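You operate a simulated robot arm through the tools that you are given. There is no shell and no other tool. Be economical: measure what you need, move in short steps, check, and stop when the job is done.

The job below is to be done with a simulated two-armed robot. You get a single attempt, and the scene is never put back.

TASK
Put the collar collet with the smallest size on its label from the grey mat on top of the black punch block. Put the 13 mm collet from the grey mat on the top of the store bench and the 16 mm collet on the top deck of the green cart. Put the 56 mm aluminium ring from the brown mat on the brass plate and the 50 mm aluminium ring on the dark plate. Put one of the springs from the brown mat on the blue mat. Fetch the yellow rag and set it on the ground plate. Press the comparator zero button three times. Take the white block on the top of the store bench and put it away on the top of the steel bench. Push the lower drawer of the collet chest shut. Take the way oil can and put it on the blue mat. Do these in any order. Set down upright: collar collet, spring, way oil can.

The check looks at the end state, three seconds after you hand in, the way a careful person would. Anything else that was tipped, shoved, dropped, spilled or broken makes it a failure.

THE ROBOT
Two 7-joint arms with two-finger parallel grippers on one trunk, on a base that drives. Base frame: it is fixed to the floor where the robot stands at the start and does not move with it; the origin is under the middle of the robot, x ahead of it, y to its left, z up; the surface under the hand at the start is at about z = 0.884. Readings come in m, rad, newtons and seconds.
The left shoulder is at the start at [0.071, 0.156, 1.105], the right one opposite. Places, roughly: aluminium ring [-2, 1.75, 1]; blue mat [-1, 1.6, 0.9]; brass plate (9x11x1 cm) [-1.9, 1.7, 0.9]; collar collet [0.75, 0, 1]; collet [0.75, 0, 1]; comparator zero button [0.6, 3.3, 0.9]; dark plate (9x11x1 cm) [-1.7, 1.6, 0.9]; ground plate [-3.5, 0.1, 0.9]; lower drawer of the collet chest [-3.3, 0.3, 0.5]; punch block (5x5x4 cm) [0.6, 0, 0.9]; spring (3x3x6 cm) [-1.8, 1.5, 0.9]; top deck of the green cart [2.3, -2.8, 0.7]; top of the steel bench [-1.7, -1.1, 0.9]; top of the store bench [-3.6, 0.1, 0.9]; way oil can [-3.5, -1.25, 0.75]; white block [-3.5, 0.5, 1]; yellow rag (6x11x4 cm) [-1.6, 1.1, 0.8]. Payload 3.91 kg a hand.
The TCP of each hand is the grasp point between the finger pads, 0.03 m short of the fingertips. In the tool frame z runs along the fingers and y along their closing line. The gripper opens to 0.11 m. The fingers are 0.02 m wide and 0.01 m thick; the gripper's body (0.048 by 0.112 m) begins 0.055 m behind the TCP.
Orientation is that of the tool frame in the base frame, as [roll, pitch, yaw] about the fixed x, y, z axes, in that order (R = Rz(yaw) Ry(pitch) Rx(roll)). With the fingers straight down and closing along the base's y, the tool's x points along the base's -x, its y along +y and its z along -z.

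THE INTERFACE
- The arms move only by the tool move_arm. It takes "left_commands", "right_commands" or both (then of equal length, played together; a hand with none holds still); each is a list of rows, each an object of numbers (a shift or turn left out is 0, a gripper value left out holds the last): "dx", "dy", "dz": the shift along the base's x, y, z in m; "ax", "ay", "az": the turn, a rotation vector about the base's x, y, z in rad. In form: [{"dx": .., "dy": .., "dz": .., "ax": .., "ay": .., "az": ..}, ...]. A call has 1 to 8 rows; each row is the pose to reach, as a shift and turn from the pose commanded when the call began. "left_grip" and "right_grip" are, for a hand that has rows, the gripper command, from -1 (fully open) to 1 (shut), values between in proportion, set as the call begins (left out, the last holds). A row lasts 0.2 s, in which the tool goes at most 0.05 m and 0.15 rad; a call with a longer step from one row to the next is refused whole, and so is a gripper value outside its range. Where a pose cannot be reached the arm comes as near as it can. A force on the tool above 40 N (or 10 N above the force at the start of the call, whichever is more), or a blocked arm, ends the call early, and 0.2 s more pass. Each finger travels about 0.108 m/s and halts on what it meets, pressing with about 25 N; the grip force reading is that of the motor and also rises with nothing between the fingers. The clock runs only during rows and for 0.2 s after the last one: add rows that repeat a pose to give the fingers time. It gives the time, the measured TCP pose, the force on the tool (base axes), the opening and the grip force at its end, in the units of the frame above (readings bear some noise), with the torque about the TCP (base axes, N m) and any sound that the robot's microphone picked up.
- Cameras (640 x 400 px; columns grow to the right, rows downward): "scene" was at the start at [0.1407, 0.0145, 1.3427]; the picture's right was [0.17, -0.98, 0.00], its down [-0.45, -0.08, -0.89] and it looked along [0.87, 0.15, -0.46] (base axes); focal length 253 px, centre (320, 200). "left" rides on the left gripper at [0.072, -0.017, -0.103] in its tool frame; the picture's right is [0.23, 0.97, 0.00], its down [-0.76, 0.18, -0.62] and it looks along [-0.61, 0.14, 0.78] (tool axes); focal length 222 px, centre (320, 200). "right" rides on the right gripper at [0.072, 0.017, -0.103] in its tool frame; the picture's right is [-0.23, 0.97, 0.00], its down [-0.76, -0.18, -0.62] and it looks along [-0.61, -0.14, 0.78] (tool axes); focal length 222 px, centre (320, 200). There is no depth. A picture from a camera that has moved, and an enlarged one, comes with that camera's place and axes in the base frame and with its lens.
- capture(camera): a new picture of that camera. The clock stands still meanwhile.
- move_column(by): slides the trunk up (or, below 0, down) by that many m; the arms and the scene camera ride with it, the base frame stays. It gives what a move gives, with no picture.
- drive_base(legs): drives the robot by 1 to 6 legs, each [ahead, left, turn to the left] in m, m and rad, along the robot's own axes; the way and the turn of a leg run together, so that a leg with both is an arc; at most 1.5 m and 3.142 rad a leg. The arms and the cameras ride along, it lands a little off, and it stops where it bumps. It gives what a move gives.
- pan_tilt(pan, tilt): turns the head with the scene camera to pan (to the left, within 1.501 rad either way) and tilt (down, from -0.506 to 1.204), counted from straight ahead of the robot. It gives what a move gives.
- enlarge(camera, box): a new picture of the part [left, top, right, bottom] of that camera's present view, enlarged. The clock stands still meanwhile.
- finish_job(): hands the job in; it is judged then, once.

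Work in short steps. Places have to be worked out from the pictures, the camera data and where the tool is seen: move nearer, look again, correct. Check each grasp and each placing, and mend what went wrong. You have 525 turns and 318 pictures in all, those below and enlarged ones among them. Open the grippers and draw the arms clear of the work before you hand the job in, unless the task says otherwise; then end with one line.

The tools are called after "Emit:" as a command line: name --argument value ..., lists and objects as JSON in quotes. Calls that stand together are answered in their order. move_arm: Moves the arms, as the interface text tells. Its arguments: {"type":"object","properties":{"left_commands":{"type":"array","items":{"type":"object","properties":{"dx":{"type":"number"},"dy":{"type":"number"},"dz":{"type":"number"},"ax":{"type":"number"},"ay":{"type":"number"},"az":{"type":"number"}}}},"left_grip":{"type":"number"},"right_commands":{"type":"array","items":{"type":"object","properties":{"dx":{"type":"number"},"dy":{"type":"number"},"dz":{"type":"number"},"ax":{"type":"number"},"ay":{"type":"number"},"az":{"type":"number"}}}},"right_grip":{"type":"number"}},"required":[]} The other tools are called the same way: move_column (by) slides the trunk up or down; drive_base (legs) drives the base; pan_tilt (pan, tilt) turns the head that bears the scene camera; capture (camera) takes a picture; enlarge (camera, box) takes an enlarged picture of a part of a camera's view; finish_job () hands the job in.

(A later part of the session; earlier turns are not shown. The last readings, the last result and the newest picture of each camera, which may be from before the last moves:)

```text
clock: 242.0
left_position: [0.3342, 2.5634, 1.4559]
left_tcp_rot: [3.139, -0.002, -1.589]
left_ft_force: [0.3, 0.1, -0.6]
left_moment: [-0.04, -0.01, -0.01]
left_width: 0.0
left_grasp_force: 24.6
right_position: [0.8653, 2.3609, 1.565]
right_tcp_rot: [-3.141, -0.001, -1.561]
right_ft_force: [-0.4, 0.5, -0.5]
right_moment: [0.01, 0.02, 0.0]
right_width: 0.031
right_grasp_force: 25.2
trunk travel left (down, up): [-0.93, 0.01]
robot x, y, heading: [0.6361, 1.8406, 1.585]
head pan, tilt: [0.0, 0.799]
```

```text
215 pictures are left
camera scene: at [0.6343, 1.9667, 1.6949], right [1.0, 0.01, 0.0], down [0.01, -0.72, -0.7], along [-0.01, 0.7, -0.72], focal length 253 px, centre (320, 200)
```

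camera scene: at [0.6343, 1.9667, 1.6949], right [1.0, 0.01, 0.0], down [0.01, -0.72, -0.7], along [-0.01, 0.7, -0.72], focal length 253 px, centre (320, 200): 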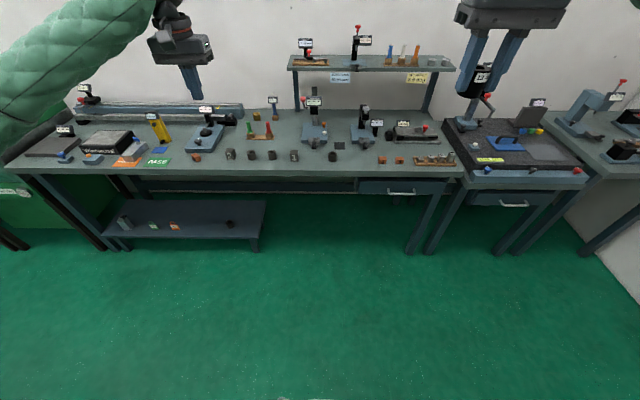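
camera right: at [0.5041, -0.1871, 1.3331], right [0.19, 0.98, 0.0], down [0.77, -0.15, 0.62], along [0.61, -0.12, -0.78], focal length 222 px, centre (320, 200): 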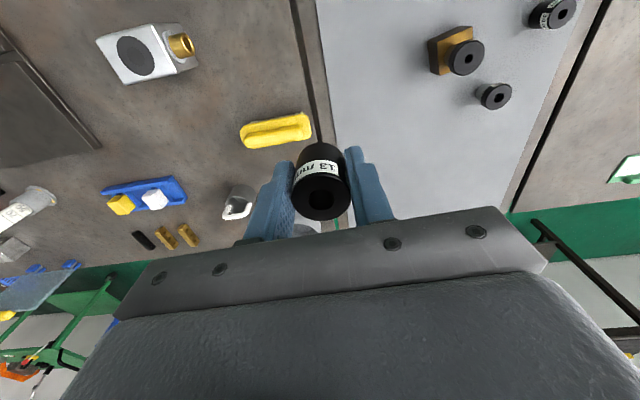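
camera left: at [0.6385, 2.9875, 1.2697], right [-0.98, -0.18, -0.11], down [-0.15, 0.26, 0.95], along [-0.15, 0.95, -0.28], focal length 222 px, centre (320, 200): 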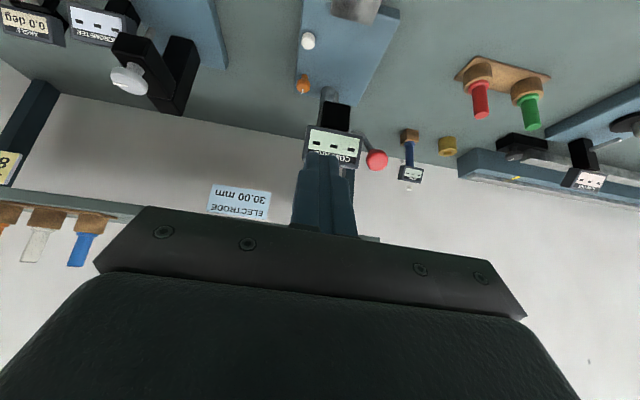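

The posture is back to normal and the bench is undisturbed. Next are the blue and brown mats: I move to y ≈ 2.25, turn to face −x and look.

Emit:
drive_base --legs '[[0, 0, 1.56], [0.4, -0.4, 0]]'

Emit:
pan_tilt --pan 0.2 --tilt 0.5

Emit:
capture --camera "scene"

```text
clock: 249.0
left_position: [-0.4958, 1.9529, 1.4571]
left_tcp_rot: [3.14, 0.0, -0.042]
left_ft_force: [-0.1, -0.2, -0.8]
left_moment: [0.01, 0.02, 0.0]
left_width: 0.0
left_grasp_force: 25.4
right_position: [-0.2824, 2.4782, 1.5645]
right_tcp_rot: [3.14, 0.0, -0.011]
right_ft_force: [0.5, -0.2, -0.4]
right_moment: [0.0, -0.01, -0.02]
right_width: 0.0311
right_grasp_force: 25.2
trunk travel left (down, up): [-0.93, 0.01]
robot x, y, heading: [0.2384, 2.2417, 3.133]
head pan, tilt: [0.0, 0.799]
```

```text
clock: 249.8
left_position: [-0.4985, 1.9539, 1.4556]
left_tcp_rot: [3.138, -0.003, -0.042]
left_ft_force: [-0.2, -0.2, 0.3]
left_moment: [0.0, 0.06, 0.03]
left_width: 0.0002
left_grasp_force: 25.1
right_position: [-0.2837, 2.4796, 1.5628]
right_tcp_rot: [-3.141, -0.002, -0.011]
right_ft_force: [0.0, -0.6, -1.7]
right_moment: [0.04, -0.02, -0.03]
right_width: 0.0311
right_grasp_force: 24.9
trunk travel left (down, up): [-0.93, 0.01]
robot x, y, heading: [0.235, 2.2396, 3.134]
head pan, tilt: [0.201, 0.499]
```

```text
214 pictures are left
camera scene: at [0.0961, 2.2212, 1.7207], right [-0.19, 0.98, 0.0], down [0.47, 0.09, -0.88], along [-0.86, -0.17, -0.48], focal length 253 px, centre (320, 200)
```

scene: 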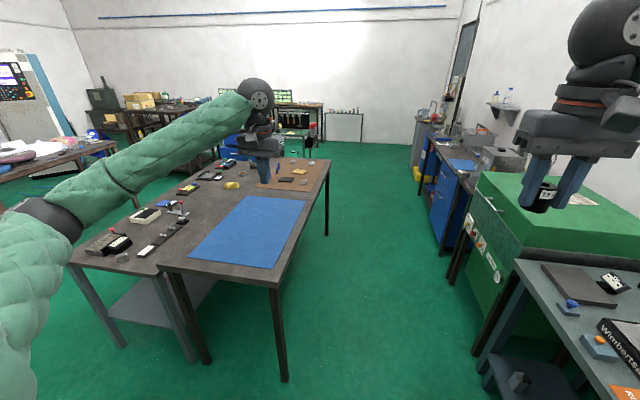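

The table's north edge is at y ≈ 1.89 and the aisle is clear. I drive to (-1.8, 2.35) and turn to face the brown mat.

Emit:
drive_base --legs '[[1.2, -0.11, 0], [0.85, 0, 0], [0, 0, 1.57]]'

Emit:
pan_tilt --pan 0.0 --tilt 0.85

Emit:
capture --camera "scene"

```text
clock: 263.8
left_position: [-1.508, 1.6514, 1.4567]
left_tcp_rot: [3.14, -0.003, 1.532]
left_ft_force: [0.3, -0.6, 0.3]
left_moment: [0.01, 0.02, -0.01]
left_width: 0.0
left_grasp_force: 25.3
right_position: [-2.0347, 1.8643, 1.565]
right_tcp_rot: [3.14, 0.0, 1.565]
right_ft_force: [-0.3, -0.2, 0.2]
right_moment: [0.01, 0.0, 0.0]
right_width: 0.0309
right_grasp_force: 25.0
trunk travel left (down, up): [-0.93, 0.01]
robot x, y, heading: [-1.7933, 2.3869, -1.576]
head pan, tilt: [0.201, 0.499]
```

```text
clock: 264.6
left_position: [-1.5066, 1.6505, 1.457]
left_tcp_rot: [3.14, -0.003, 1.534]
left_ft_force: [-0.6, 0.5, 0.4]
left_moment: [0.0, 0.01, -0.02]
left_width: 0.0
left_grasp_force: 25.1
right_position: [-2.0346, 1.864, 1.5654]
right_tcp_rot: [-3.141, 0.0, 1.564]
right_ft_force: [0.4, 0.3, -0.9]
right_moment: [0.04, -0.01, -0.02]
right_width: 0.031
right_grasp_force: 25.5
trunk travel left (down, up): [-0.93, 0.01]
robot x, y, heading: [-1.7918, 2.3843, -1.576]
head pan, tilt: [0.0, 0.85]
```

```text
213 pictures are left
camera scene: at [-1.7968, 2.2543, 1.6909], right [-1.0, 0.0, 0.0], down [0.0, 0.75, -0.66], along [0.0, -0.66, -0.75], focal length 253 px, centre (320, 200)
```

scene: 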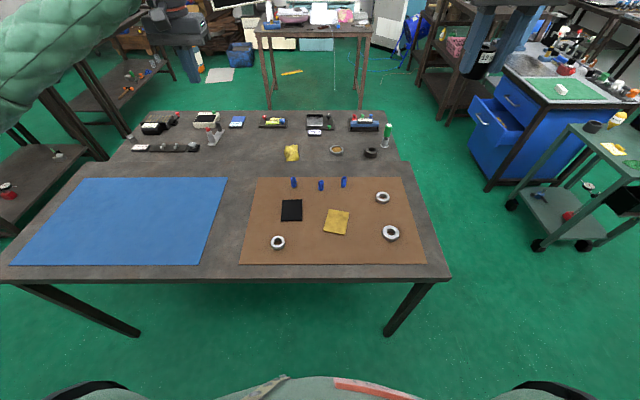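

This spot overlooks both mats. I enlarge the brown mat to identify the rings and springs.

Emit:
enlarge --camera "scene" --box '[235, 165, 435, 270]'

Emit:
enlarge --camera "scene" --box '[360, 175, 420, 250]'

Emit:
enlarge --camera "scene" --box '[260, 165, 360, 255]'

```text
3.20 times, centred on (335, 218) of scene
camera zoom: at [-1.7968, 2.2543, 1.6909], right [-1.0, 0.0, 0.0], down [0.0, 0.75, -0.66], along [0.0, -0.66, -0.75], focal length 808 px, centre (272, 144)
```

zoom: 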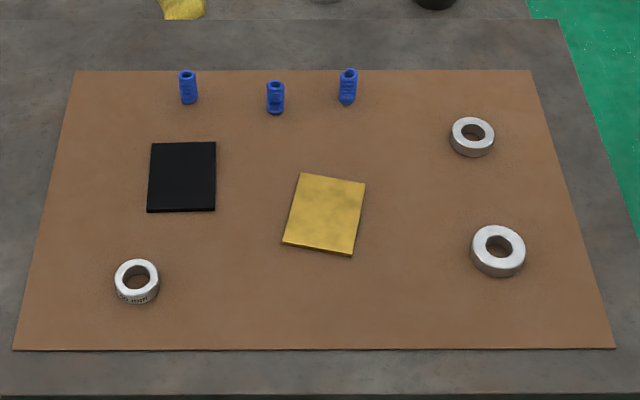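

```text
5.33 times, centred on (390, 212) of scene
camera zoom: at [-1.7968, 2.2543, 1.6909], right [-1.0, 0.0, 0.0], down [0.0, 0.75, -0.66], along [0.0, -0.66, -0.75], focal length 1347 px, centre (-53, 133)
```

zoom: 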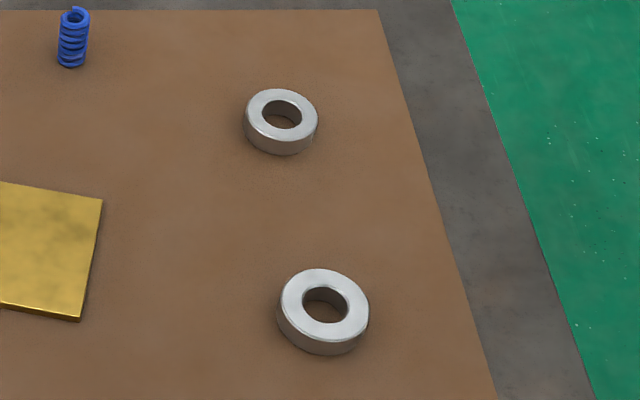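

```text
4.44 times, centred on (310, 210) of scene
camera zoom: at [-1.7968, 2.2543, 1.6909], right [-1.0, 0.0, 0.0], down [0.0, 0.75, -0.66], along [0.0, -0.66, -0.75], focal length 1123 px, centre (364, 156)
```

zoom: 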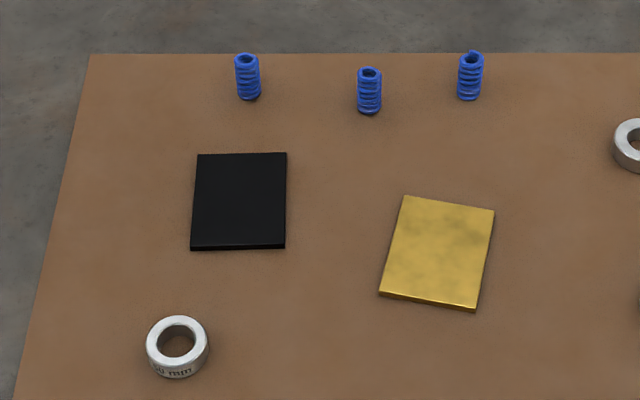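

Emit:
enlarge --camera "scene" --box '[268, 230, 288, 252]'

Emit:
enlarge --camera "scene" --box '[370, 180, 410, 250]'

```text
16.00 times, centred on (278, 241) of scene
camera zoom: at [-1.7968, 2.2543, 1.6909], right [-1.0, 0.0, 0.0], down [0.0, 0.75, -0.66], along [0.0, -0.66, -0.75], focal length 4042 px, centre (992, -456)
```

zoom: 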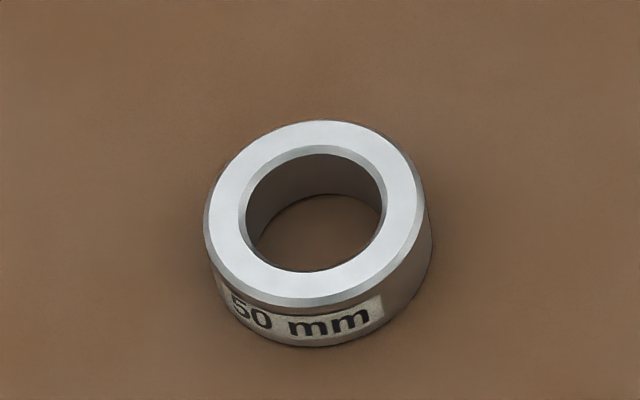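

```text
5.71 times, centred on (390, 215) of scene
camera zoom: at [-1.7968, 2.2543, 1.6909], right [-1.0, 0.0, 0.0], down [0.0, 0.75, -0.66], along [0.0, -0.66, -0.75], focal length 1444 px, centre (-80, 114)
```

zoom: 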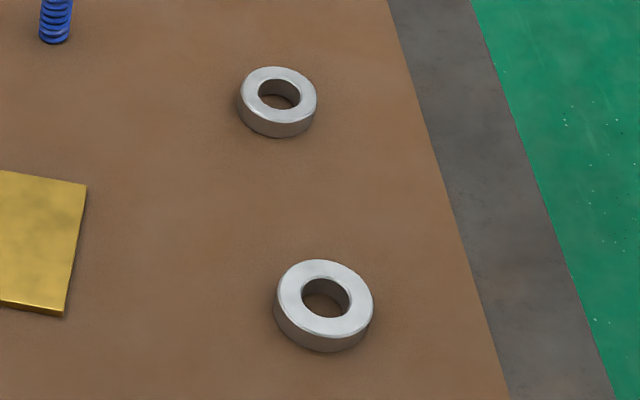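

The lower-left ring is labelled 50 mm. Scaling by it, the far-right ring is about 56 mm and the near-right one about 64 mm. I start with the 50 mm ring at (-1.642, 1.765) using the left hand.

Emit:
move_arm --left_commands '[{"dx": -0.02, "dy": 0.015, "dz": -0.04}, {"dx": -0.04, "dy": 0.03, "dz": -0.08}, {"dx": -0.06, "dy": 0.045, "dz": -0.12}, {"dx": -0.08, "dy": 0.06, "dz": -0.16}, {"dx": -0.1, "dy": 0.075, "dz": -0.2}, {"dx": -0.12, "dy": 0.09, "dz": -0.24}, {"dx": -0.135, "dy": 0.105, "dz": -0.28}, {"dx": -0.135, "dy": 0.115, "dz": -0.32}]' --left_grip -0.7

Emit:
capture --camera "left"

```text
clock: 266.4
left_position: [-1.6403, 1.7674, 1.1378]
left_tcp_rot: [3.141, 0.002, 1.533]
left_ft_force: [0.3, 0.3, 0.6]
left_moment: [-0.01, 0.04, 0.0]
left_width: 0.0936
left_grasp_force: 0.1
right_position: [-2.035, 1.864, 1.5646]
right_tcp_rot: [3.14, 0.0, 1.566]
right_ft_force: [0.4, 0.0, -1.6]
right_moment: [-0.02, -0.01, -0.04]
right_width: 0.031
right_grasp_force: 24.9
trunk travel left (down, up): [-0.93, 0.01]
robot x, y, heading: [-1.7977, 2.386, -1.573]
head pan, tilt: [0.0, 0.85]
```

```text
207 pictures are left
camera left: at [-1.6559, 1.8414, 1.2413], right [0.98, 0.19, 0.0], down [0.15, -0.77, 0.62], along [0.12, -0.61, -0.78], focal length 222 px, centre (320, 200)
```

left: 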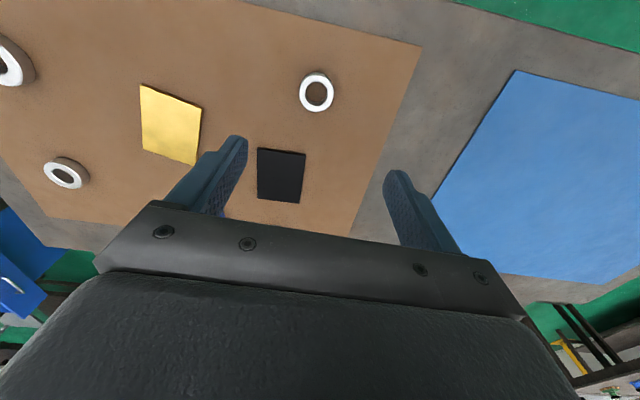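

The ring is at (-1.645, 1.765) and consistent with a table height near 0.885. I descend to z = 0.92.

Emit:
move_arm --left_commands '[{"dx": -0.005, "dy": -0.002, "dz": -0.045}, {"dx": -0.005, "dy": -0.002, "dz": -0.09}, {"dx": -0.005, "dy": -0.002, "dz": -0.135}, {"dx": -0.005, "dy": -0.002, "dz": -0.175}, {"dx": -0.005, "dy": -0.002, "dz": -0.205}, {"dx": -0.005, "dy": -0.002, "dz": -0.218}]'

Emit:
capture --camera "left"

```text
clock: 267.8
left_position: [-1.6475, 1.764, 0.9189]
left_tcp_rot: [3.139, -0.001, 1.533]
left_ft_force: [0.4, -0.2, 0.5]
left_moment: [0.01, 0.0, 0.02]
left_width: 0.0932
left_grasp_force: 0.0
right_position: [-2.0366, 1.8644, 1.5641]
right_tcp_rot: [3.141, -0.001, 1.564]
right_ft_force: [0.3, -0.3, -1.9]
right_moment: [0.04, 0.0, 0.01]
right_width: 0.0309
right_grasp_force: 25.0
trunk travel left (down, up): [-0.93, 0.01]
robot x, y, heading: [-1.7992, 2.3856, -1.577]
head pan, tilt: [0.0, 0.85]
```

```text
206 pictures are left
camera left: at [-1.6613, 1.8381, 1.0229], right [0.98, 0.19, 0.0], down [0.15, -0.77, 0.62], along [0.12, -0.61, -0.78], focal length 222 px, centre (320, 200)
```

left: 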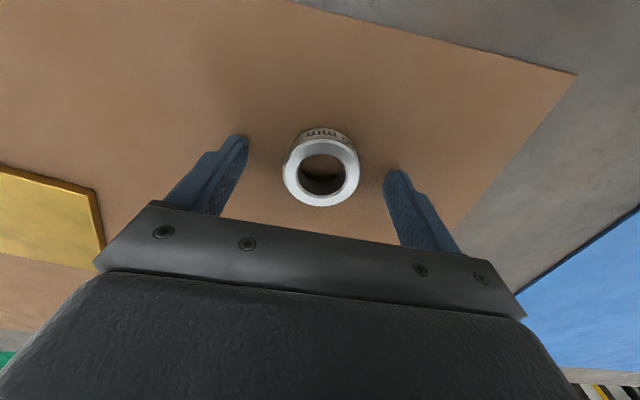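

The ring sits between the fingers. I close and lift.

Emit:
move_arm --left_commands '[{"dz": -0.002}, {"dz": -0.002}, {"dz": -0.002}, {"dz": -0.002}]' --left_grip 1

Emit:
move_arm --left_commands '[{"dz": 0.03}, {"dz": 0.06}, {"dz": 0.09}, {"dz": 0.12}]'

Emit:
capture --camera "left"

```text
clock: 268.8
left_position: [-1.6476, 1.7651, 0.9177]
left_tcp_rot: [3.14, -0.002, 1.533]
left_ft_force: [3.3, -1.5, 3.9]
left_moment: [-0.06, -0.03, 0.05]
left_width: 0.0491
left_grasp_force: 25.2
right_position: [-2.0352, 1.8637, 1.5643]
right_tcp_rot: [3.141, 0.0, 1.566]
right_ft_force: [0.8, -0.4, -0.9]
right_moment: [-0.01, 0.0, 0.01]
right_width: 0.031
right_grasp_force: 25.1
trunk travel left (down, up): [-0.93, 0.01]
robot x, y, heading: [-1.7946, 2.3846, -1.577]
head pan, tilt: [0.0, 0.85]
```

```text
clock: 269.8
left_position: [-1.6467, 1.7633, 1.0387]
left_tcp_rot: [3.138, -0.003, 1.535]
left_ft_force: [-0.1, 0.0, 0.0]
left_moment: [-0.02, 0.01, -0.01]
left_width: 0.0491
left_grasp_force: 25.1
right_position: [-2.0362, 1.8621, 1.5638]
right_tcp_rot: [-3.141, 0.0, 1.564]
right_ft_force: [0.4, 0.5, -1.4]
right_moment: [-0.02, 0.01, 0.0]
right_width: 0.0309
right_grasp_force: 24.9
trunk travel left (down, up): [-0.93, 0.01]
robot x, y, heading: [-1.796, 2.3854, -1.577]
head pan, tilt: [0.0, 0.85]
```

```text
205 pictures are left
camera left: at [-1.6616, 1.8382, 1.1415], right [0.98, 0.19, 0.0], down [0.15, -0.77, 0.62], along [0.12, -0.61, -0.78], focal length 222 px, centre (320, 200)
```

left: 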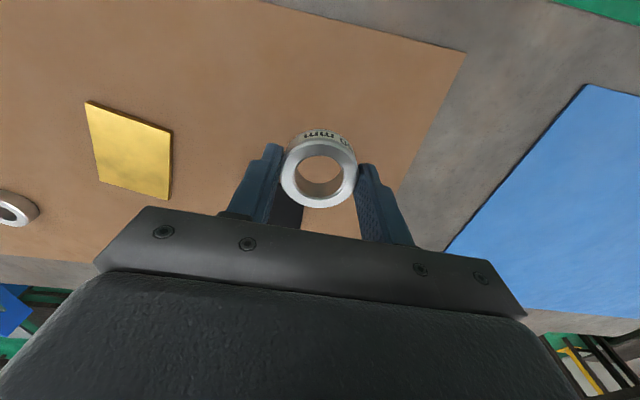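

It's held at 49 mm. I carry it over the dark plate at about (-1.683, 1.607) and look.

Emit:
move_arm --left_commands '[{"dx": -0.009, "dy": -0.04}, {"dx": -0.018, "dy": -0.08}, {"dx": -0.027, "dy": -0.12}, {"dx": -0.036, "dy": -0.157}]'

Emit:
capture --camera "left"

Emit:
enlarge --camera "scene" --box '[235, 165, 435, 270]'

```text
clock: 270.8
left_position: [-1.6852, 1.6094, 1.0375]
left_tcp_rot: [3.139, -0.004, 1.534]
left_ft_force: [-0.5, -1.4, -1.6]
left_moment: [0.01, -0.02, -0.01]
left_width: 0.0489
left_grasp_force: 25.1
right_position: [-2.0359, 1.8621, 1.564]
right_tcp_rot: [3.14, -0.003, 1.564]
right_ft_force: [-0.5, 0.5, -1.6]
right_moment: [0.03, -0.01, 0.0]
right_width: 0.0311
right_grasp_force: 24.6
trunk travel left (down, up): [-0.93, 0.01]
robot x, y, heading: [-1.7973, 2.3858, -1.574]
head pan, tilt: [0.0, 0.85]
```

```text
204 pictures are left
camera left: at [-1.7003, 1.6827, 1.1411], right [0.98, 0.19, 0.0], down [0.15, -0.77, 0.62], along [0.12, -0.61, -0.78], focal length 222 px, centre (320, 200)
```

left: 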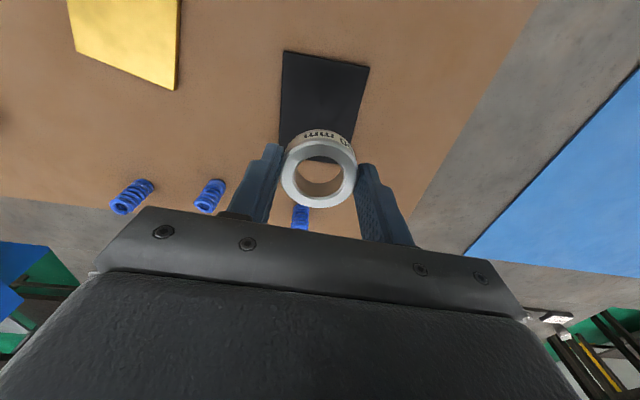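

```text
3.20 times, centred on (335, 218) of scene
camera zoom: at [-1.7985, 2.2527, 1.6906], right [-1.0, 0.0, 0.0], down [0.0, 0.75, -0.66], along [0.0, -0.66, -0.75], focal length 808 px, centre (272, 144)
```

zoom: 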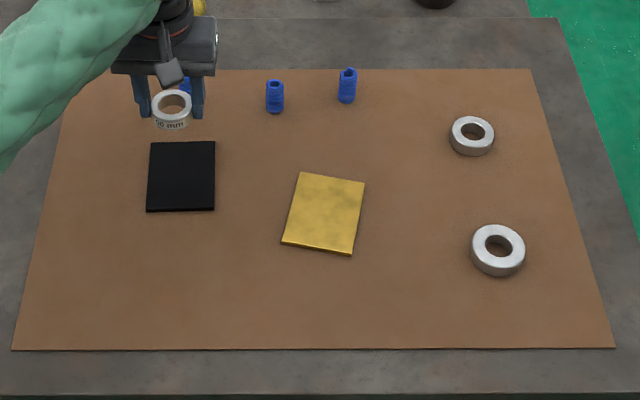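

The ring is centred over the dark plate. I descend onto it.

Emit:
move_arm --left_commands '[{"dz": -0.04, "dy": -0.003}, {"dz": -0.08, "dy": -0.003}, {"dz": -0.1, "dy": -0.003}, {"dz": -0.105, "dy": -0.003}, {"dz": -0.109, "dy": -0.003}]'

Emit:
capture --camera "left"

```text
clock: 272.0
left_position: [-1.6846, 1.6058, 0.9275]
left_tcp_rot: [3.139, -0.003, 1.532]
left_ft_force: [-0.5, -0.2, 0.0]
left_moment: [0.01, 0.04, -0.01]
left_width: 0.0486
left_grasp_force: 25.0
right_position: [-2.0351, 1.8632, 1.5644]
right_tcp_rot: [3.141, 0.001, 1.563]
right_ft_force: [0.7, 0.6, -1.5]
right_moment: [0.02, 0.01, 0.0]
right_width: 0.0311
right_grasp_force: 25.0
trunk travel left (down, up): [-0.93, 0.01]
robot x, y, heading: [-1.7991, 2.3849, -1.576]
head pan, tilt: [0.0, 0.85]
```

```text
202 pictures are left
camera left: at [-1.6983, 1.6784, 1.0313], right [0.98, 0.19, 0.0], down [0.15, -0.77, 0.62], along [0.12, -0.61, -0.78], focal length 222 px, centre (320, 200)
```

left: 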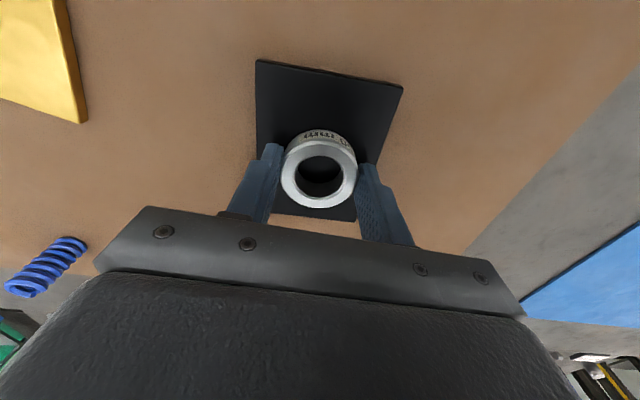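

It's nearly touching. I lower a few more millimetres until the force rises.

Emit:
move_arm --left_commands '[{"dz": -0.002}, {"dz": -0.004}]'

```text
clock: 272.6
left_position: [-1.6834, 1.6054, 0.9263]
left_tcp_rot: [3.139, 0.001, 1.534]
left_ft_force: [0.6, -0.8, 9.7]
left_moment: [0.09, 0.12, 0.03]
left_width: 0.0487
left_grasp_force: 24.9
right_position: [-2.0344, 1.8644, 1.5658]
right_tcp_rot: [-3.14, 0.0, 1.563]
right_ft_force: [0.6, -0.5, -1.1]
right_moment: [0.01, -0.02, 0.0]
right_width: 0.0313
right_grasp_force: 24.7
trunk travel left (down, up): [-0.93, 0.01]
robot x, y, heading: [-1.7951, 2.3842, -1.571]
head pan, tilt: [0.0, 0.85]
```

Contact at 10 N. I release and rise.

Emit:
move_arm --left_commands '[{}, {}, {}]' --left_grip -0.4

Emit:
move_arm --left_commands '[{"dz": 0.04}, {"dz": 0.08}, {"dz": 0.12}, {"dz": 0.16}, {"dz": 0.2}]'

Emit:
capture --camera "left"

```text
clock: 273.4
left_position: [-1.6839, 1.6052, 0.9228]
left_tcp_rot: [3.141, -0.002, 1.532]
left_ft_force: [-0.9, 0.7, 0.1]
left_moment: [0.0, 0.0, 0.02]
left_width: 0.0772
left_grasp_force: 0.0
right_position: [-2.0349, 1.8629, 1.564]
right_tcp_rot: [-3.141, 0.001, 1.564]
right_ft_force: [0.2, -0.3, -1.5]
right_moment: [0.02, -0.02, 0.0]
right_width: 0.0311
right_grasp_force: 24.9
trunk travel left (down, up): [-0.93, 0.01]
robot x, y, heading: [-1.794, 2.3867, -1.577]
head pan, tilt: [0.0, 0.85]
```

```text
clock: 274.6
left_position: [-1.683, 1.6056, 1.1235]
left_tcp_rot: [3.14, -0.003, 1.534]
left_ft_force: [-0.2, 0.4, 0.2]
left_moment: [0.01, 0.0, -0.02]
left_width: 0.0769
left_grasp_force: 0.0
right_position: [-2.0336, 1.8647, 1.5639]
right_tcp_rot: [3.142, -0.002, 1.564]
right_ft_force: [-0.1, -0.2, -1.6]
right_moment: [0.0, -0.01, 0.0]
right_width: 0.031
right_grasp_force: 25.0
trunk travel left (down, up): [-0.93, 0.01]
robot x, y, heading: [-1.7965, 2.3882, -1.575]
head pan, tilt: [0.0, 0.85]
```

```text
201 pictures are left
camera left: at [-1.6983, 1.6794, 1.2278], right [0.98, 0.19, 0.0], down [0.15, -0.77, 0.62], along [0.12, -0.61, -0.78], focal length 222 px, centre (320, 200)
```

left: 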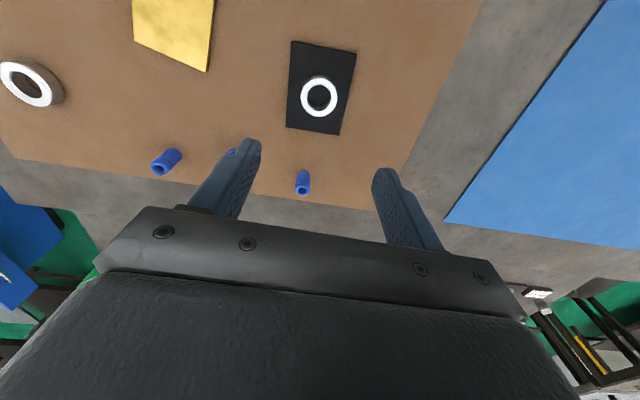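

The 50 mm ring is on the dark plate. I shift the base 0.35 m to the right so the left hand can take the 56 mm ring.

Emit:
drive_base --legs '[[0, -0.36, 0]]'

Emit:
capture --camera "left"

```text
clock: 276.9
left_position: [-2.0374, 1.6068, 1.124]
left_tcp_rot: [3.139, -0.002, 1.536]
left_ft_force: [-0.3, 0.1, 0.5]
left_moment: [0.01, 0.0, -0.01]
left_width: 0.0769
left_grasp_force: 0.1
right_position: [-2.3897, 1.8632, 1.5637]
right_tcp_rot: [3.141, 0.0, 1.569]
right_ft_force: [1.2, 0.0, -0.2]
right_moment: [0.01, 0.01, -0.04]
right_width: 0.0311
right_grasp_force: 25.2
trunk travel left (down, up): [-0.93, 0.01]
robot x, y, heading: [-2.1536, 2.3855, -1.57]
head pan, tilt: [0.0, 0.85]
```

```text
200 pictures are left
camera left: at [-2.0525, 1.6804, 1.228], right [0.98, 0.19, 0.0], down [0.15, -0.77, 0.62], along [0.12, -0.61, -0.78], focal length 222 px, centre (320, 200)
```

left: 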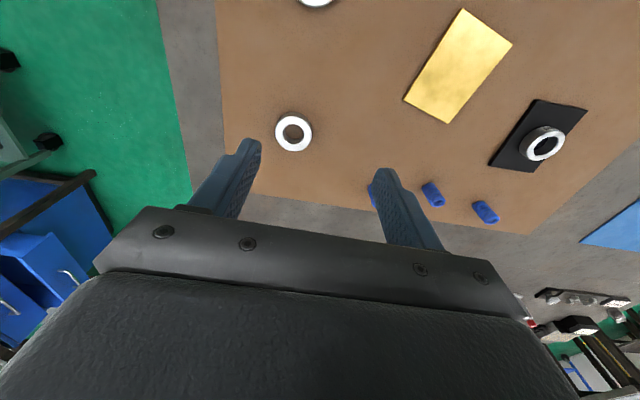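

The ring is at about (-2.065, 1.544). I position above it and descend to z = 0.918.

Emit:
move_arm --left_commands '[{"dx": -0.014, "dy": -0.03}, {"dx": -0.028, "dy": -0.062}, {"dx": -0.028, "dy": -0.062, "dz": -0.05}, {"dx": -0.028, "dy": -0.062, "dz": -0.1}, {"dx": -0.028, "dy": -0.062, "dz": -0.145}, {"dx": -0.028, "dy": -0.062, "dz": -0.185}, {"dx": -0.028, "dy": -0.062, "dz": -0.206}]' --left_grip -0.8

Emit:
capture --camera "left"

```text
clock: 278.5
left_position: [-2.0656, 1.5434, 0.9179]
left_tcp_rot: [3.139, -0.001, 1.538]
left_ft_force: [0.4, 0.0, 0.7]
left_moment: [0.0, 0.03, -0.01]
left_width: 0.0994
left_grasp_force: 0.1
right_position: [-2.3909, 1.8639, 1.5652]
right_tcp_rot: [-3.141, -0.001, 1.569]
right_ft_force: [-0.5, -0.5, -1.6]
right_moment: [0.04, 0.01, -0.03]
right_width: 0.031
right_grasp_force: 25.2
trunk travel left (down, up): [-0.93, 0.01]
robot x, y, heading: [-2.1502, 2.3855, -1.572]
head pan, tilt: [0.0, 0.85]
```

```text
199 pictures are left
camera left: at [-2.0807, 1.6174, 1.0217], right [0.98, 0.19, 0.0], down [0.15, -0.77, 0.62], along [0.12, -0.61, -0.78], focal length 222 px, centre (320, 200)
```

left: 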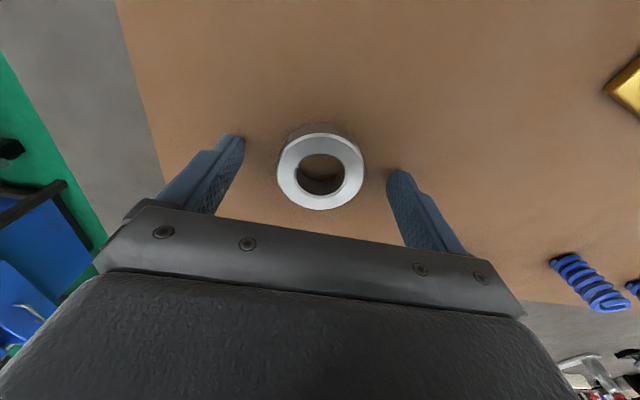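

It's well centred. I grip and lift, reading the width to confirm the size.

Emit:
move_arm --left_commands '[{"dz": -0.001}, {"dz": -0.001}, {"dz": -0.001}, {"dz": -0.001}]' --left_grip 1

Emit:
move_arm --left_commands '[{"dz": 0.03}, {"dz": 0.07}, {"dz": 0.11}, {"dz": 0.15}]'

Emit:
enlarge --camera "scene" --box '[230, 110, 350, 200]'

```text
clock: 279.5
left_position: [-2.0654, 1.5453, 0.9186]
left_tcp_rot: [3.14, -0.002, 1.537]
left_ft_force: [1.1, 0.8, -0.8]
left_moment: [-0.01, 0.0, 0.01]
left_width: 0.0548
left_grasp_force: 24.6
right_position: [-2.3902, 1.8639, 1.5637]
right_tcp_rot: [3.141, -0.001, 1.569]
right_ft_force: [0.8, 0.3, -1.0]
right_moment: [0.01, 0.03, 0.02]
right_width: 0.0311
right_grasp_force: 25.0
trunk travel left (down, up): [-0.93, 0.01]
robot x, y, heading: [-2.1524, 2.3866, -1.569]
head pan, tilt: [0.0, 0.85]
```

```text
clock: 280.5
left_position: [-2.0666, 1.545, 1.0685]
left_tcp_rot: [3.139, -0.002, 1.539]
left_ft_force: [0.2, 0.4, -0.3]
left_moment: [0.02, 0.02, -0.05]
left_width: 0.0551
left_grasp_force: 24.7
right_position: [-2.3906, 1.8641, 1.5645]
right_tcp_rot: [3.141, 0.001, 1.567]
right_ft_force: [-0.5, -1.4, -2.4]
right_moment: [0.01, 0.02, 0.01]
right_width: 0.0313
right_grasp_force: 25.2
trunk travel left (down, up): [-0.93, 0.01]
robot x, y, heading: [-2.1524, 2.3868, -1.565]
head pan, tilt: [0.0, 0.85]
```

```text
4.44 times, centred on (290, 155) of scene
camera zoom: at [-2.1547, 2.2557, 1.6908], right [-1.0, 0.0, 0.0], down [0.0, 0.75, -0.66], along [0.0, -0.66, -0.75], focal length 1123 px, centre (453, 400)
```

zoom: 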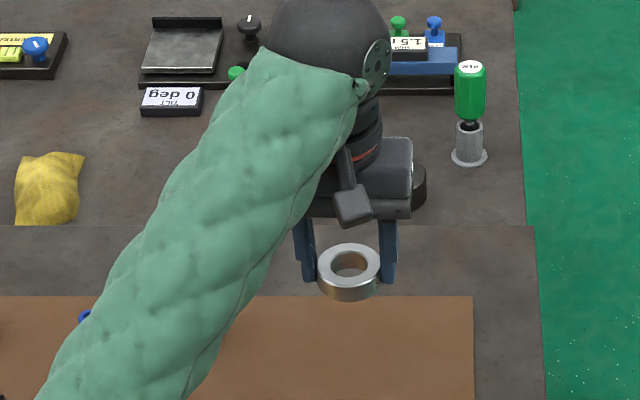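

The 55 mm reading matches the 56 mm ring. I carry it over the brass plate at (-1.864, 1.668).

Emit:
move_arm --left_commands '[{"dx": 0.035, "dy": 0.021}, {"dx": 0.07, "dy": 0.042}, {"dx": 0.105, "dy": 0.063}, {"dx": 0.14, "dy": 0.084}, {"dx": 0.175, "dy": 0.105}, {"dx": 0.203, "dy": 0.123}]'

Emit:
capture --camera "left"

```text
clock: 281.9
left_position: [-1.8634, 1.6707, 1.0692]
left_tcp_rot: [3.139, -0.001, 1.535]
left_ft_force: [-0.3, 0.4, -1.0]
left_moment: [-0.01, -0.01, 0.0]
left_width: 0.0551
left_grasp_force: 25.1
right_position: [-2.3909, 1.8635, 1.5644]
right_tcp_rot: [-3.141, 0.0, 1.567]
right_ft_force: [0.2, -0.6, -0.6]
right_moment: [0.02, 0.01, 0.0]
right_width: 0.0314
right_grasp_force: 24.7
trunk travel left (down, up): [-0.93, 0.01]
robot x, y, heading: [-2.1544, 2.385, -1.57]
head pan, tilt: [0.0, 0.85]
```

```text
197 pictures are left
camera left: at [-1.8775, 1.744, 1.1723], right [0.98, 0.19, 0.0], down [0.15, -0.77, 0.62], along [0.12, -0.61, -0.78], focal length 222 px, centre (320, 200)
```

left: 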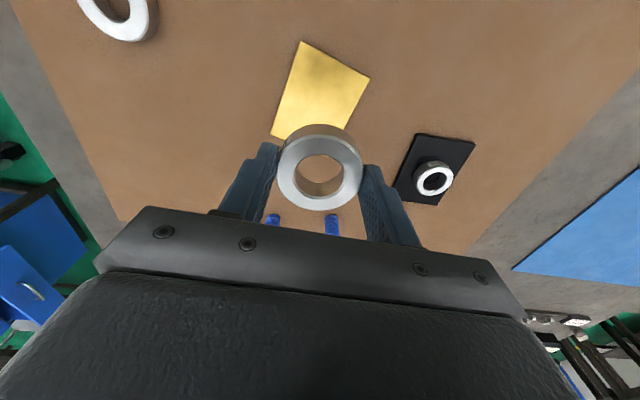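

It's aligned with the plate centre at (-1.862, 1.668). I lower it onto the plate.

Emit:
move_arm --left_commands '[{"dz": -0.045, "dy": -0.002}, {"dz": -0.09, "dy": -0.002}, {"dz": -0.125, "dy": -0.002}, {"dz": -0.135, "dy": -0.002}, {"dz": -0.139, "dy": -0.002}, {"dz": -0.143, "dy": -0.002}]'

```text
clock: 283.3
left_position: [-1.8631, 1.6667, 0.9262]
left_tcp_rot: [3.138, 0.0, 1.539]
left_ft_force: [1.6, 0.1, 5.3]
left_moment: [0.03, 0.09, -0.01]
left_width: 0.0548
left_grasp_force: 25.1
right_position: [-2.3909, 1.8653, 1.5657]
right_tcp_rot: [-3.141, -0.001, 1.569]
right_ft_force: [0.5, -0.6, -1.6]
right_moment: [-0.03, -0.03, -0.03]
right_width: 0.0309
right_grasp_force: 24.9
trunk travel left (down, up): [-0.93, 0.01]
robot x, y, heading: [-2.1507, 2.3835, -1.57]
head pan, tilt: [0.0, 0.85]
```

Contact. I release and rise.

Emit:
move_arm --left_commands '[{}, {}, {}]' --left_grip -0.5

Emit:
move_arm --left_commands '[{"dz": 0.04}, {"dz": 0.08}, {"dz": 0.12}, {"dz": 0.16}, {"dz": 0.2}, {"dz": 0.24}]'

Emit:
capture --camera "left"

```text
clock: 284.1
left_position: [-1.8625, 1.6668, 0.9245]
left_tcp_rot: [3.141, -0.002, 1.537]
left_ft_force: [0.5, -0.1, -0.3]
left_moment: [0.04, 0.01, -0.04]
left_width: 0.0824
left_grasp_force: 0.0
right_position: [-2.3892, 1.8638, 1.5643]
right_tcp_rot: [3.141, 0.0, 1.568]
right_ft_force: [0.1, -0.8, -1.7]
right_moment: [0.05, 0.01, -0.03]
right_width: 0.0311
right_grasp_force: 24.9
trunk travel left (down, up): [-0.93, 0.01]
robot x, y, heading: [-2.1546, 2.386, -1.574]
head pan, tilt: [0.0, 0.85]
```

```text
clock: 285.5
left_position: [-1.8642, 1.6676, 1.1659]
left_tcp_rot: [3.139, -0.004, 1.537]
left_ft_force: [-0.4, -0.5, 0.5]
left_moment: [-0.03, -0.02, 0.03]
left_width: 0.0824
left_grasp_force: 0.1
right_position: [-2.3896, 1.8643, 1.5636]
right_tcp_rot: [3.14, 0.0, 1.57]
right_ft_force: [-1.3, 1.0, -0.8]
right_moment: [-0.01, 0.0, -0.04]
right_width: 0.0308
right_grasp_force: 25.3
trunk travel left (down, up): [-0.93, 0.01]
robot x, y, heading: [-2.1503, 2.3868, -1.569]
head pan, tilt: [0.0, 0.85]
```

```text
196 pictures are left
camera left: at [-1.8789, 1.7409, 1.269], right [0.98, 0.2, 0.0], down [0.15, -0.77, 0.62], along [0.12, -0.61, -0.78], focal length 222 px, centre (320, 200)
```

left: 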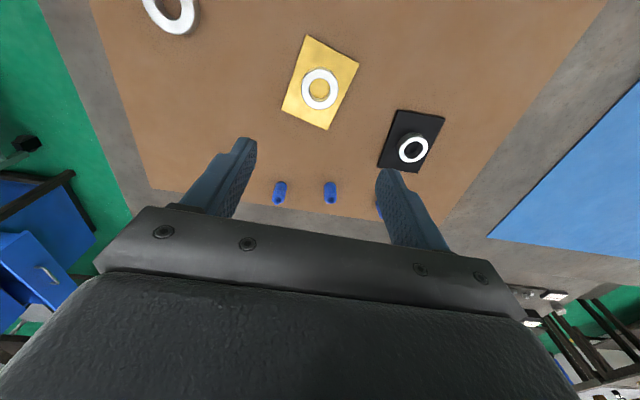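

Both rings are on their plates. Now a spring: I shift the base left 0.3 and forward 0.12, then look at the left-most spring.

Emit:
drive_base --legs '[[0.12, 0.3, 0]]'

Emit:
capture --camera "left"

```text
clock: 287.7
left_position: [-1.5651, 1.5462, 1.1656]
left_tcp_rot: [3.137, -0.002, 1.536]
left_ft_force: [0.2, -0.2, -0.4]
left_moment: [-0.03, -0.03, -0.02]
left_width: 0.0824
left_grasp_force: 0.0
right_position: [-2.0906, 1.7449, 1.565]
right_tcp_rot: [3.14, 0.0, 1.565]
right_ft_force: [-0.1, 0.3, -1.5]
right_moment: [0.01, -0.01, 0.0]
right_width: 0.0312
right_grasp_force: 25.0
trunk travel left (down, up): [-0.93, 0.01]
robot x, y, heading: [-1.8545, 2.2664, -1.572]
head pan, tilt: [0.0, 0.85]
```

```text
195 pictures are left
camera left: at [-1.5793, 1.6198, 1.2694], right [0.98, 0.19, 0.0], down [0.15, -0.77, 0.62], along [0.12, -0.61, -0.78], focal length 222 px, centre (320, 200)
```

left: 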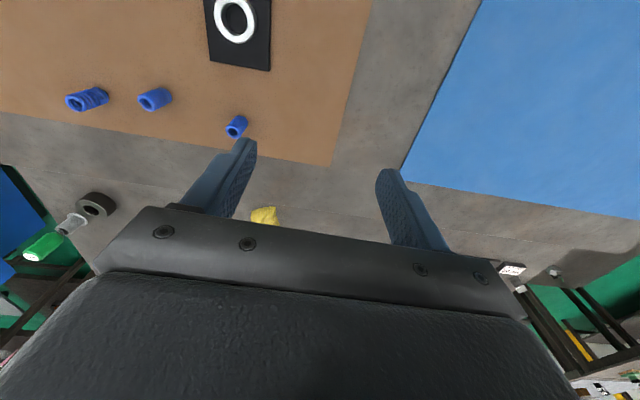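

The spring is at (-1.681, 1.467). I move above it and descend partway for a check.

Emit:
move_arm --left_commands '[{"dx": -0.04, "dy": -0.027}, {"dx": -0.08, "dy": -0.053}, {"dx": -0.116, "dy": -0.079}, {"dx": -0.116, "dy": -0.079, "dz": -0.05}, {"dx": -0.116, "dy": -0.079, "dz": -0.1}, {"dx": -0.116, "dy": -0.079, "dz": -0.14}]' --left_grip -0.4

Emit:
capture --camera "left"

```text
clock: 289.1
left_position: [-1.6809, 1.4665, 1.0229]
left_tcp_rot: [3.141, -0.002, 1.535]
left_ft_force: [0.0, 0.1, -0.6]
left_moment: [-0.02, -0.01, 0.01]
left_width: 0.0769
left_grasp_force: 0.1
right_position: [-2.0895, 1.7439, 1.5645]
right_tcp_rot: [-3.141, -0.001, 1.566]
right_ft_force: [-0.2, -0.3, -2.2]
right_moment: [0.05, 0.01, -0.01]
right_width: 0.0313
right_grasp_force: 24.8
trunk travel left (down, up): [-0.93, 0.01]
robot x, y, heading: [-1.8494, 2.2658, -1.576]
head pan, tilt: [0.0, 0.85]
```

```text
194 pictures are left
camera left: at [-1.6951, 1.5403, 1.1269], right [0.98, 0.19, 0.0], down [0.15, -0.77, 0.62], along [0.12, -0.61, -0.78], focal length 222 px, centre (320, 200)
```

left: 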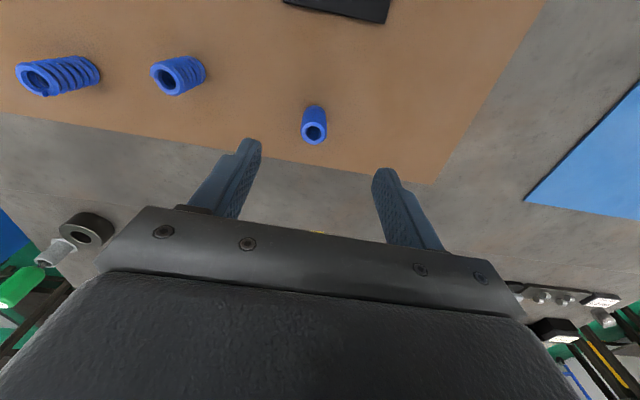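

It's centred. I descend to z = 0.92 and grip.

Emit:
move_arm --left_commands '[{"dx": -0.003, "dy": -0.002, "dz": -0.04}, {"dx": -0.003, "dy": -0.002, "dz": -0.08}, {"dx": -0.003, "dy": -0.002, "dz": -0.102}]'

Emit:
move_arm --left_commands '[{}, {}, {}, {}, {}]' --left_grip 1

Emit:
move_arm --left_commands '[{"dz": 0.04}, {"dz": 0.08}, {"dz": 0.12}, {"dz": 0.16}, {"dz": 0.2}]'

Emit:
capture --camera "left"

```text
clock: 289.9
left_position: [-1.6835, 1.4639, 0.9229]
left_tcp_rot: [3.14, -0.001, 1.535]
left_ft_force: [-0.6, -0.2, -0.4]
left_moment: [-0.02, 0.01, -0.04]
left_width: 0.0769
left_grasp_force: 0.0
right_position: [-2.0891, 1.7445, 1.5644]
right_tcp_rot: [-3.141, -0.001, 1.566]
right_ft_force: [0.3, -0.4, -1.4]
right_moment: [0.02, 0.01, -0.02]
right_width: 0.0315
right_grasp_force: 25.1
trunk travel left (down, up): [-0.93, 0.01]
robot x, y, heading: [-1.8519, 2.263, -1.568]
head pan, tilt: [0.0, 0.85]
```

```text
clock: 291.1
left_position: [-1.6837, 1.4639, 0.9231]
left_tcp_rot: [3.139, -0.002, 1.536]
left_ft_force: [0.6, 0.3, 0.1]
left_moment: [0.02, 0.0, 0.02]
left_width: 0.0238
left_grasp_force: 24.9
right_position: [-2.089, 1.7438, 1.5643]
right_tcp_rot: [3.141, -0.001, 1.565]
right_ft_force: [-0.1, -0.7, -1.0]
right_moment: [-0.02, -0.02, 0.03]
right_width: 0.0313
right_grasp_force: 25.0
trunk travel left (down, up): [-0.93, 0.01]
robot x, y, heading: [-1.8551, 2.2646, -1.573]
head pan, tilt: [0.0, 0.85]
```

```text
clock: 292.3
left_position: [-1.6825, 1.4643, 1.1243]
left_tcp_rot: [3.14, -0.004, 1.534]
left_ft_force: [-0.8, 0.0, -2.1]
left_moment: [0.0, 0.01, -0.02]
left_width: 0.0238
left_grasp_force: 24.9
right_position: [-2.0882, 1.7439, 1.563]
right_tcp_rot: [3.141, -0.002, 1.565]
right_ft_force: [1.4, -0.1, -1.4]
right_moment: [-0.01, -0.03, 0.0]
right_width: 0.0309
right_grasp_force: 24.8
trunk travel left (down, up): [-0.93, 0.01]
robot x, y, heading: [-1.8495, 2.2655, -1.573]
head pan, tilt: [0.0, 0.85]
```

```text
193 pictures are left
camera left: at [-1.6969, 1.5376, 1.2272], right [0.98, 0.19, 0.0], down [0.15, -0.77, 0.62], along [0.12, -0.61, -0.78], focal length 222 px, centre (320, 200)
```

left: 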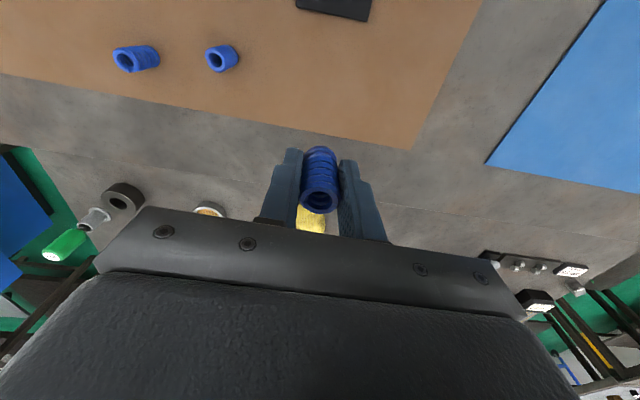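

The spring is held. I drive 0.4 m to the left toward the blue mat.

Emit:
drive_base --legs '[[0, 0.42, 0]]'

Emit:
capture --camera "left"

Emit:
capture --camera "scene"

```text
clock: 294.9
left_position: [-1.2608, 1.4597, 1.1224]
left_tcp_rot: [3.138, -0.001, 1.531]
left_ft_force: [-0.2, -0.5, -1.8]
left_moment: [-0.01, -0.03, 0.02]
left_width: 0.024
left_grasp_force: 25.1
right_position: [-1.6671, 1.7429, 1.5636]
right_tcp_rot: [-3.141, 0.0, 1.562]
right_ft_force: [-0.1, 0.4, -0.2]
right_moment: [0.02, -0.01, -0.01]
right_width: 0.0313
right_grasp_force: 25.1
trunk travel left (down, up): [-0.93, 0.01]
robot x, y, heading: [-1.4267, 2.2627, -1.571]
head pan, tilt: [0.0, 0.85]
```

```text
192 pictures are left
camera left: at [-1.2758, 1.5345, 1.2274], right [0.98, 0.19, 0.0], down [0.15, -0.77, 0.62], along [0.12, -0.61, -0.78], focal length 222 px, centre (320, 200)
```

left: 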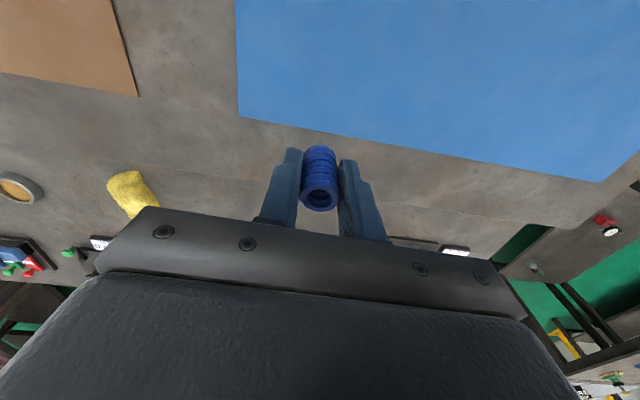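

```text
191 pictures are left
camera scene: at [-1.4285, 2.1327, 1.6908], right [-1.0, 0.01, 0.0], down [0.01, 0.75, -0.66], along [0.0, -0.66, -0.75], focal length 253 px, centre (320, 200)
```

scene: 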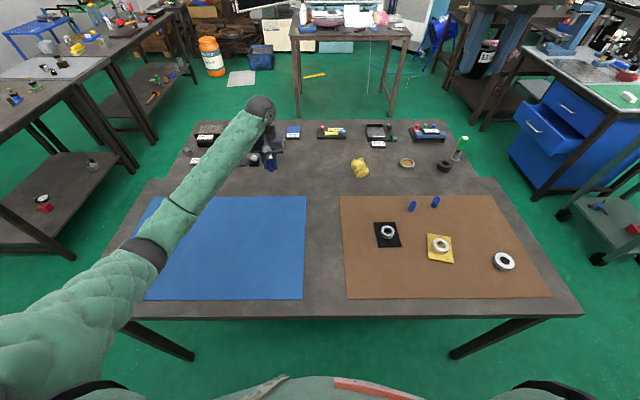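

The mat's near corner is at (-1.376, 1.42). I place the spring at about (-1.24, 1.57).

Emit:
move_arm --left_commands '[{"dx": 0.01, "dy": 0.04}, {"dx": 0.02, "dy": 0.08}, {"dx": 0.02, "dy": 0.11}, {"dx": 0.02, "dy": 0.11, "dz": -0.045}, {"dx": 0.02, "dy": 0.11, "dz": -0.09}, {"dx": 0.02, "dy": 0.11, "dz": -0.135}, {"dx": 0.02, "dy": 0.11, "dz": -0.175}, {"dx": 0.02, "dy": 0.11, "dz": -0.19}]'

Emit:
capture --camera "left"

```text
clock: 296.7
left_position: [-1.2398, 1.5705, 0.9348]
left_tcp_rot: [3.139, -0.001, 1.53]
left_ft_force: [-0.5, 0.4, -0.6]
left_moment: [-0.01, 0.0, -0.01]
left_width: 0.0237
left_grasp_force: 24.8
right_position: [-1.6658, 1.7433, 1.5641]
right_tcp_rot: [-3.142, 0.001, 1.562]
right_ft_force: [1.1, 0.0, -1.8]
right_moment: [0.02, 0.01, 0.01]
right_width: 0.031
right_grasp_force: 24.7
trunk travel left (down, up): [-0.93, 0.01]
robot x, y, heading: [-1.4291, 2.2625, -1.578]
head pan, tilt: [0.0, 0.85]
```

```text
190 pictures are left
camera left: at [-1.2551, 1.6451, 1.0388], right [0.98, 0.19, 0.0], down [0.15, -0.77, 0.62], along [0.12, -0.61, -0.78], focal length 222 px, centre (320, 200)
```

left: 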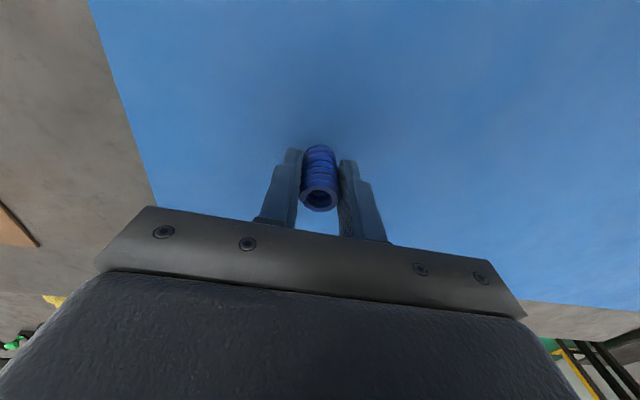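

I lower it the remaining centimetre in small steps until contact.

Emit:
move_arm --left_commands '[{"dz": -0.005}, {"dz": -0.009}, {"dz": -0.012}]'

```text
clock: 297.5
left_position: [-1.2421, 1.5726, 0.926]
left_tcp_rot: [3.141, 0.001, 1.531]
left_ft_force: [1.3, -1.3, 18.8]
left_moment: [-0.02, -0.05, -0.15]
left_width: 0.0244
left_grasp_force: 25.6
right_position: [-1.6669, 1.7447, 1.5653]
right_tcp_rot: [3.141, 0.003, 1.561]
right_ft_force: [0.4, -0.7, -1.8]
right_moment: [0.02, 0.0, 0.0]
right_width: 0.0311
right_grasp_force: 25.0
trunk travel left (down, up): [-0.93, 0.01]
robot x, y, heading: [-1.4287, 2.2636, -1.579]
head pan, tilt: [0.0, 0.85]
```

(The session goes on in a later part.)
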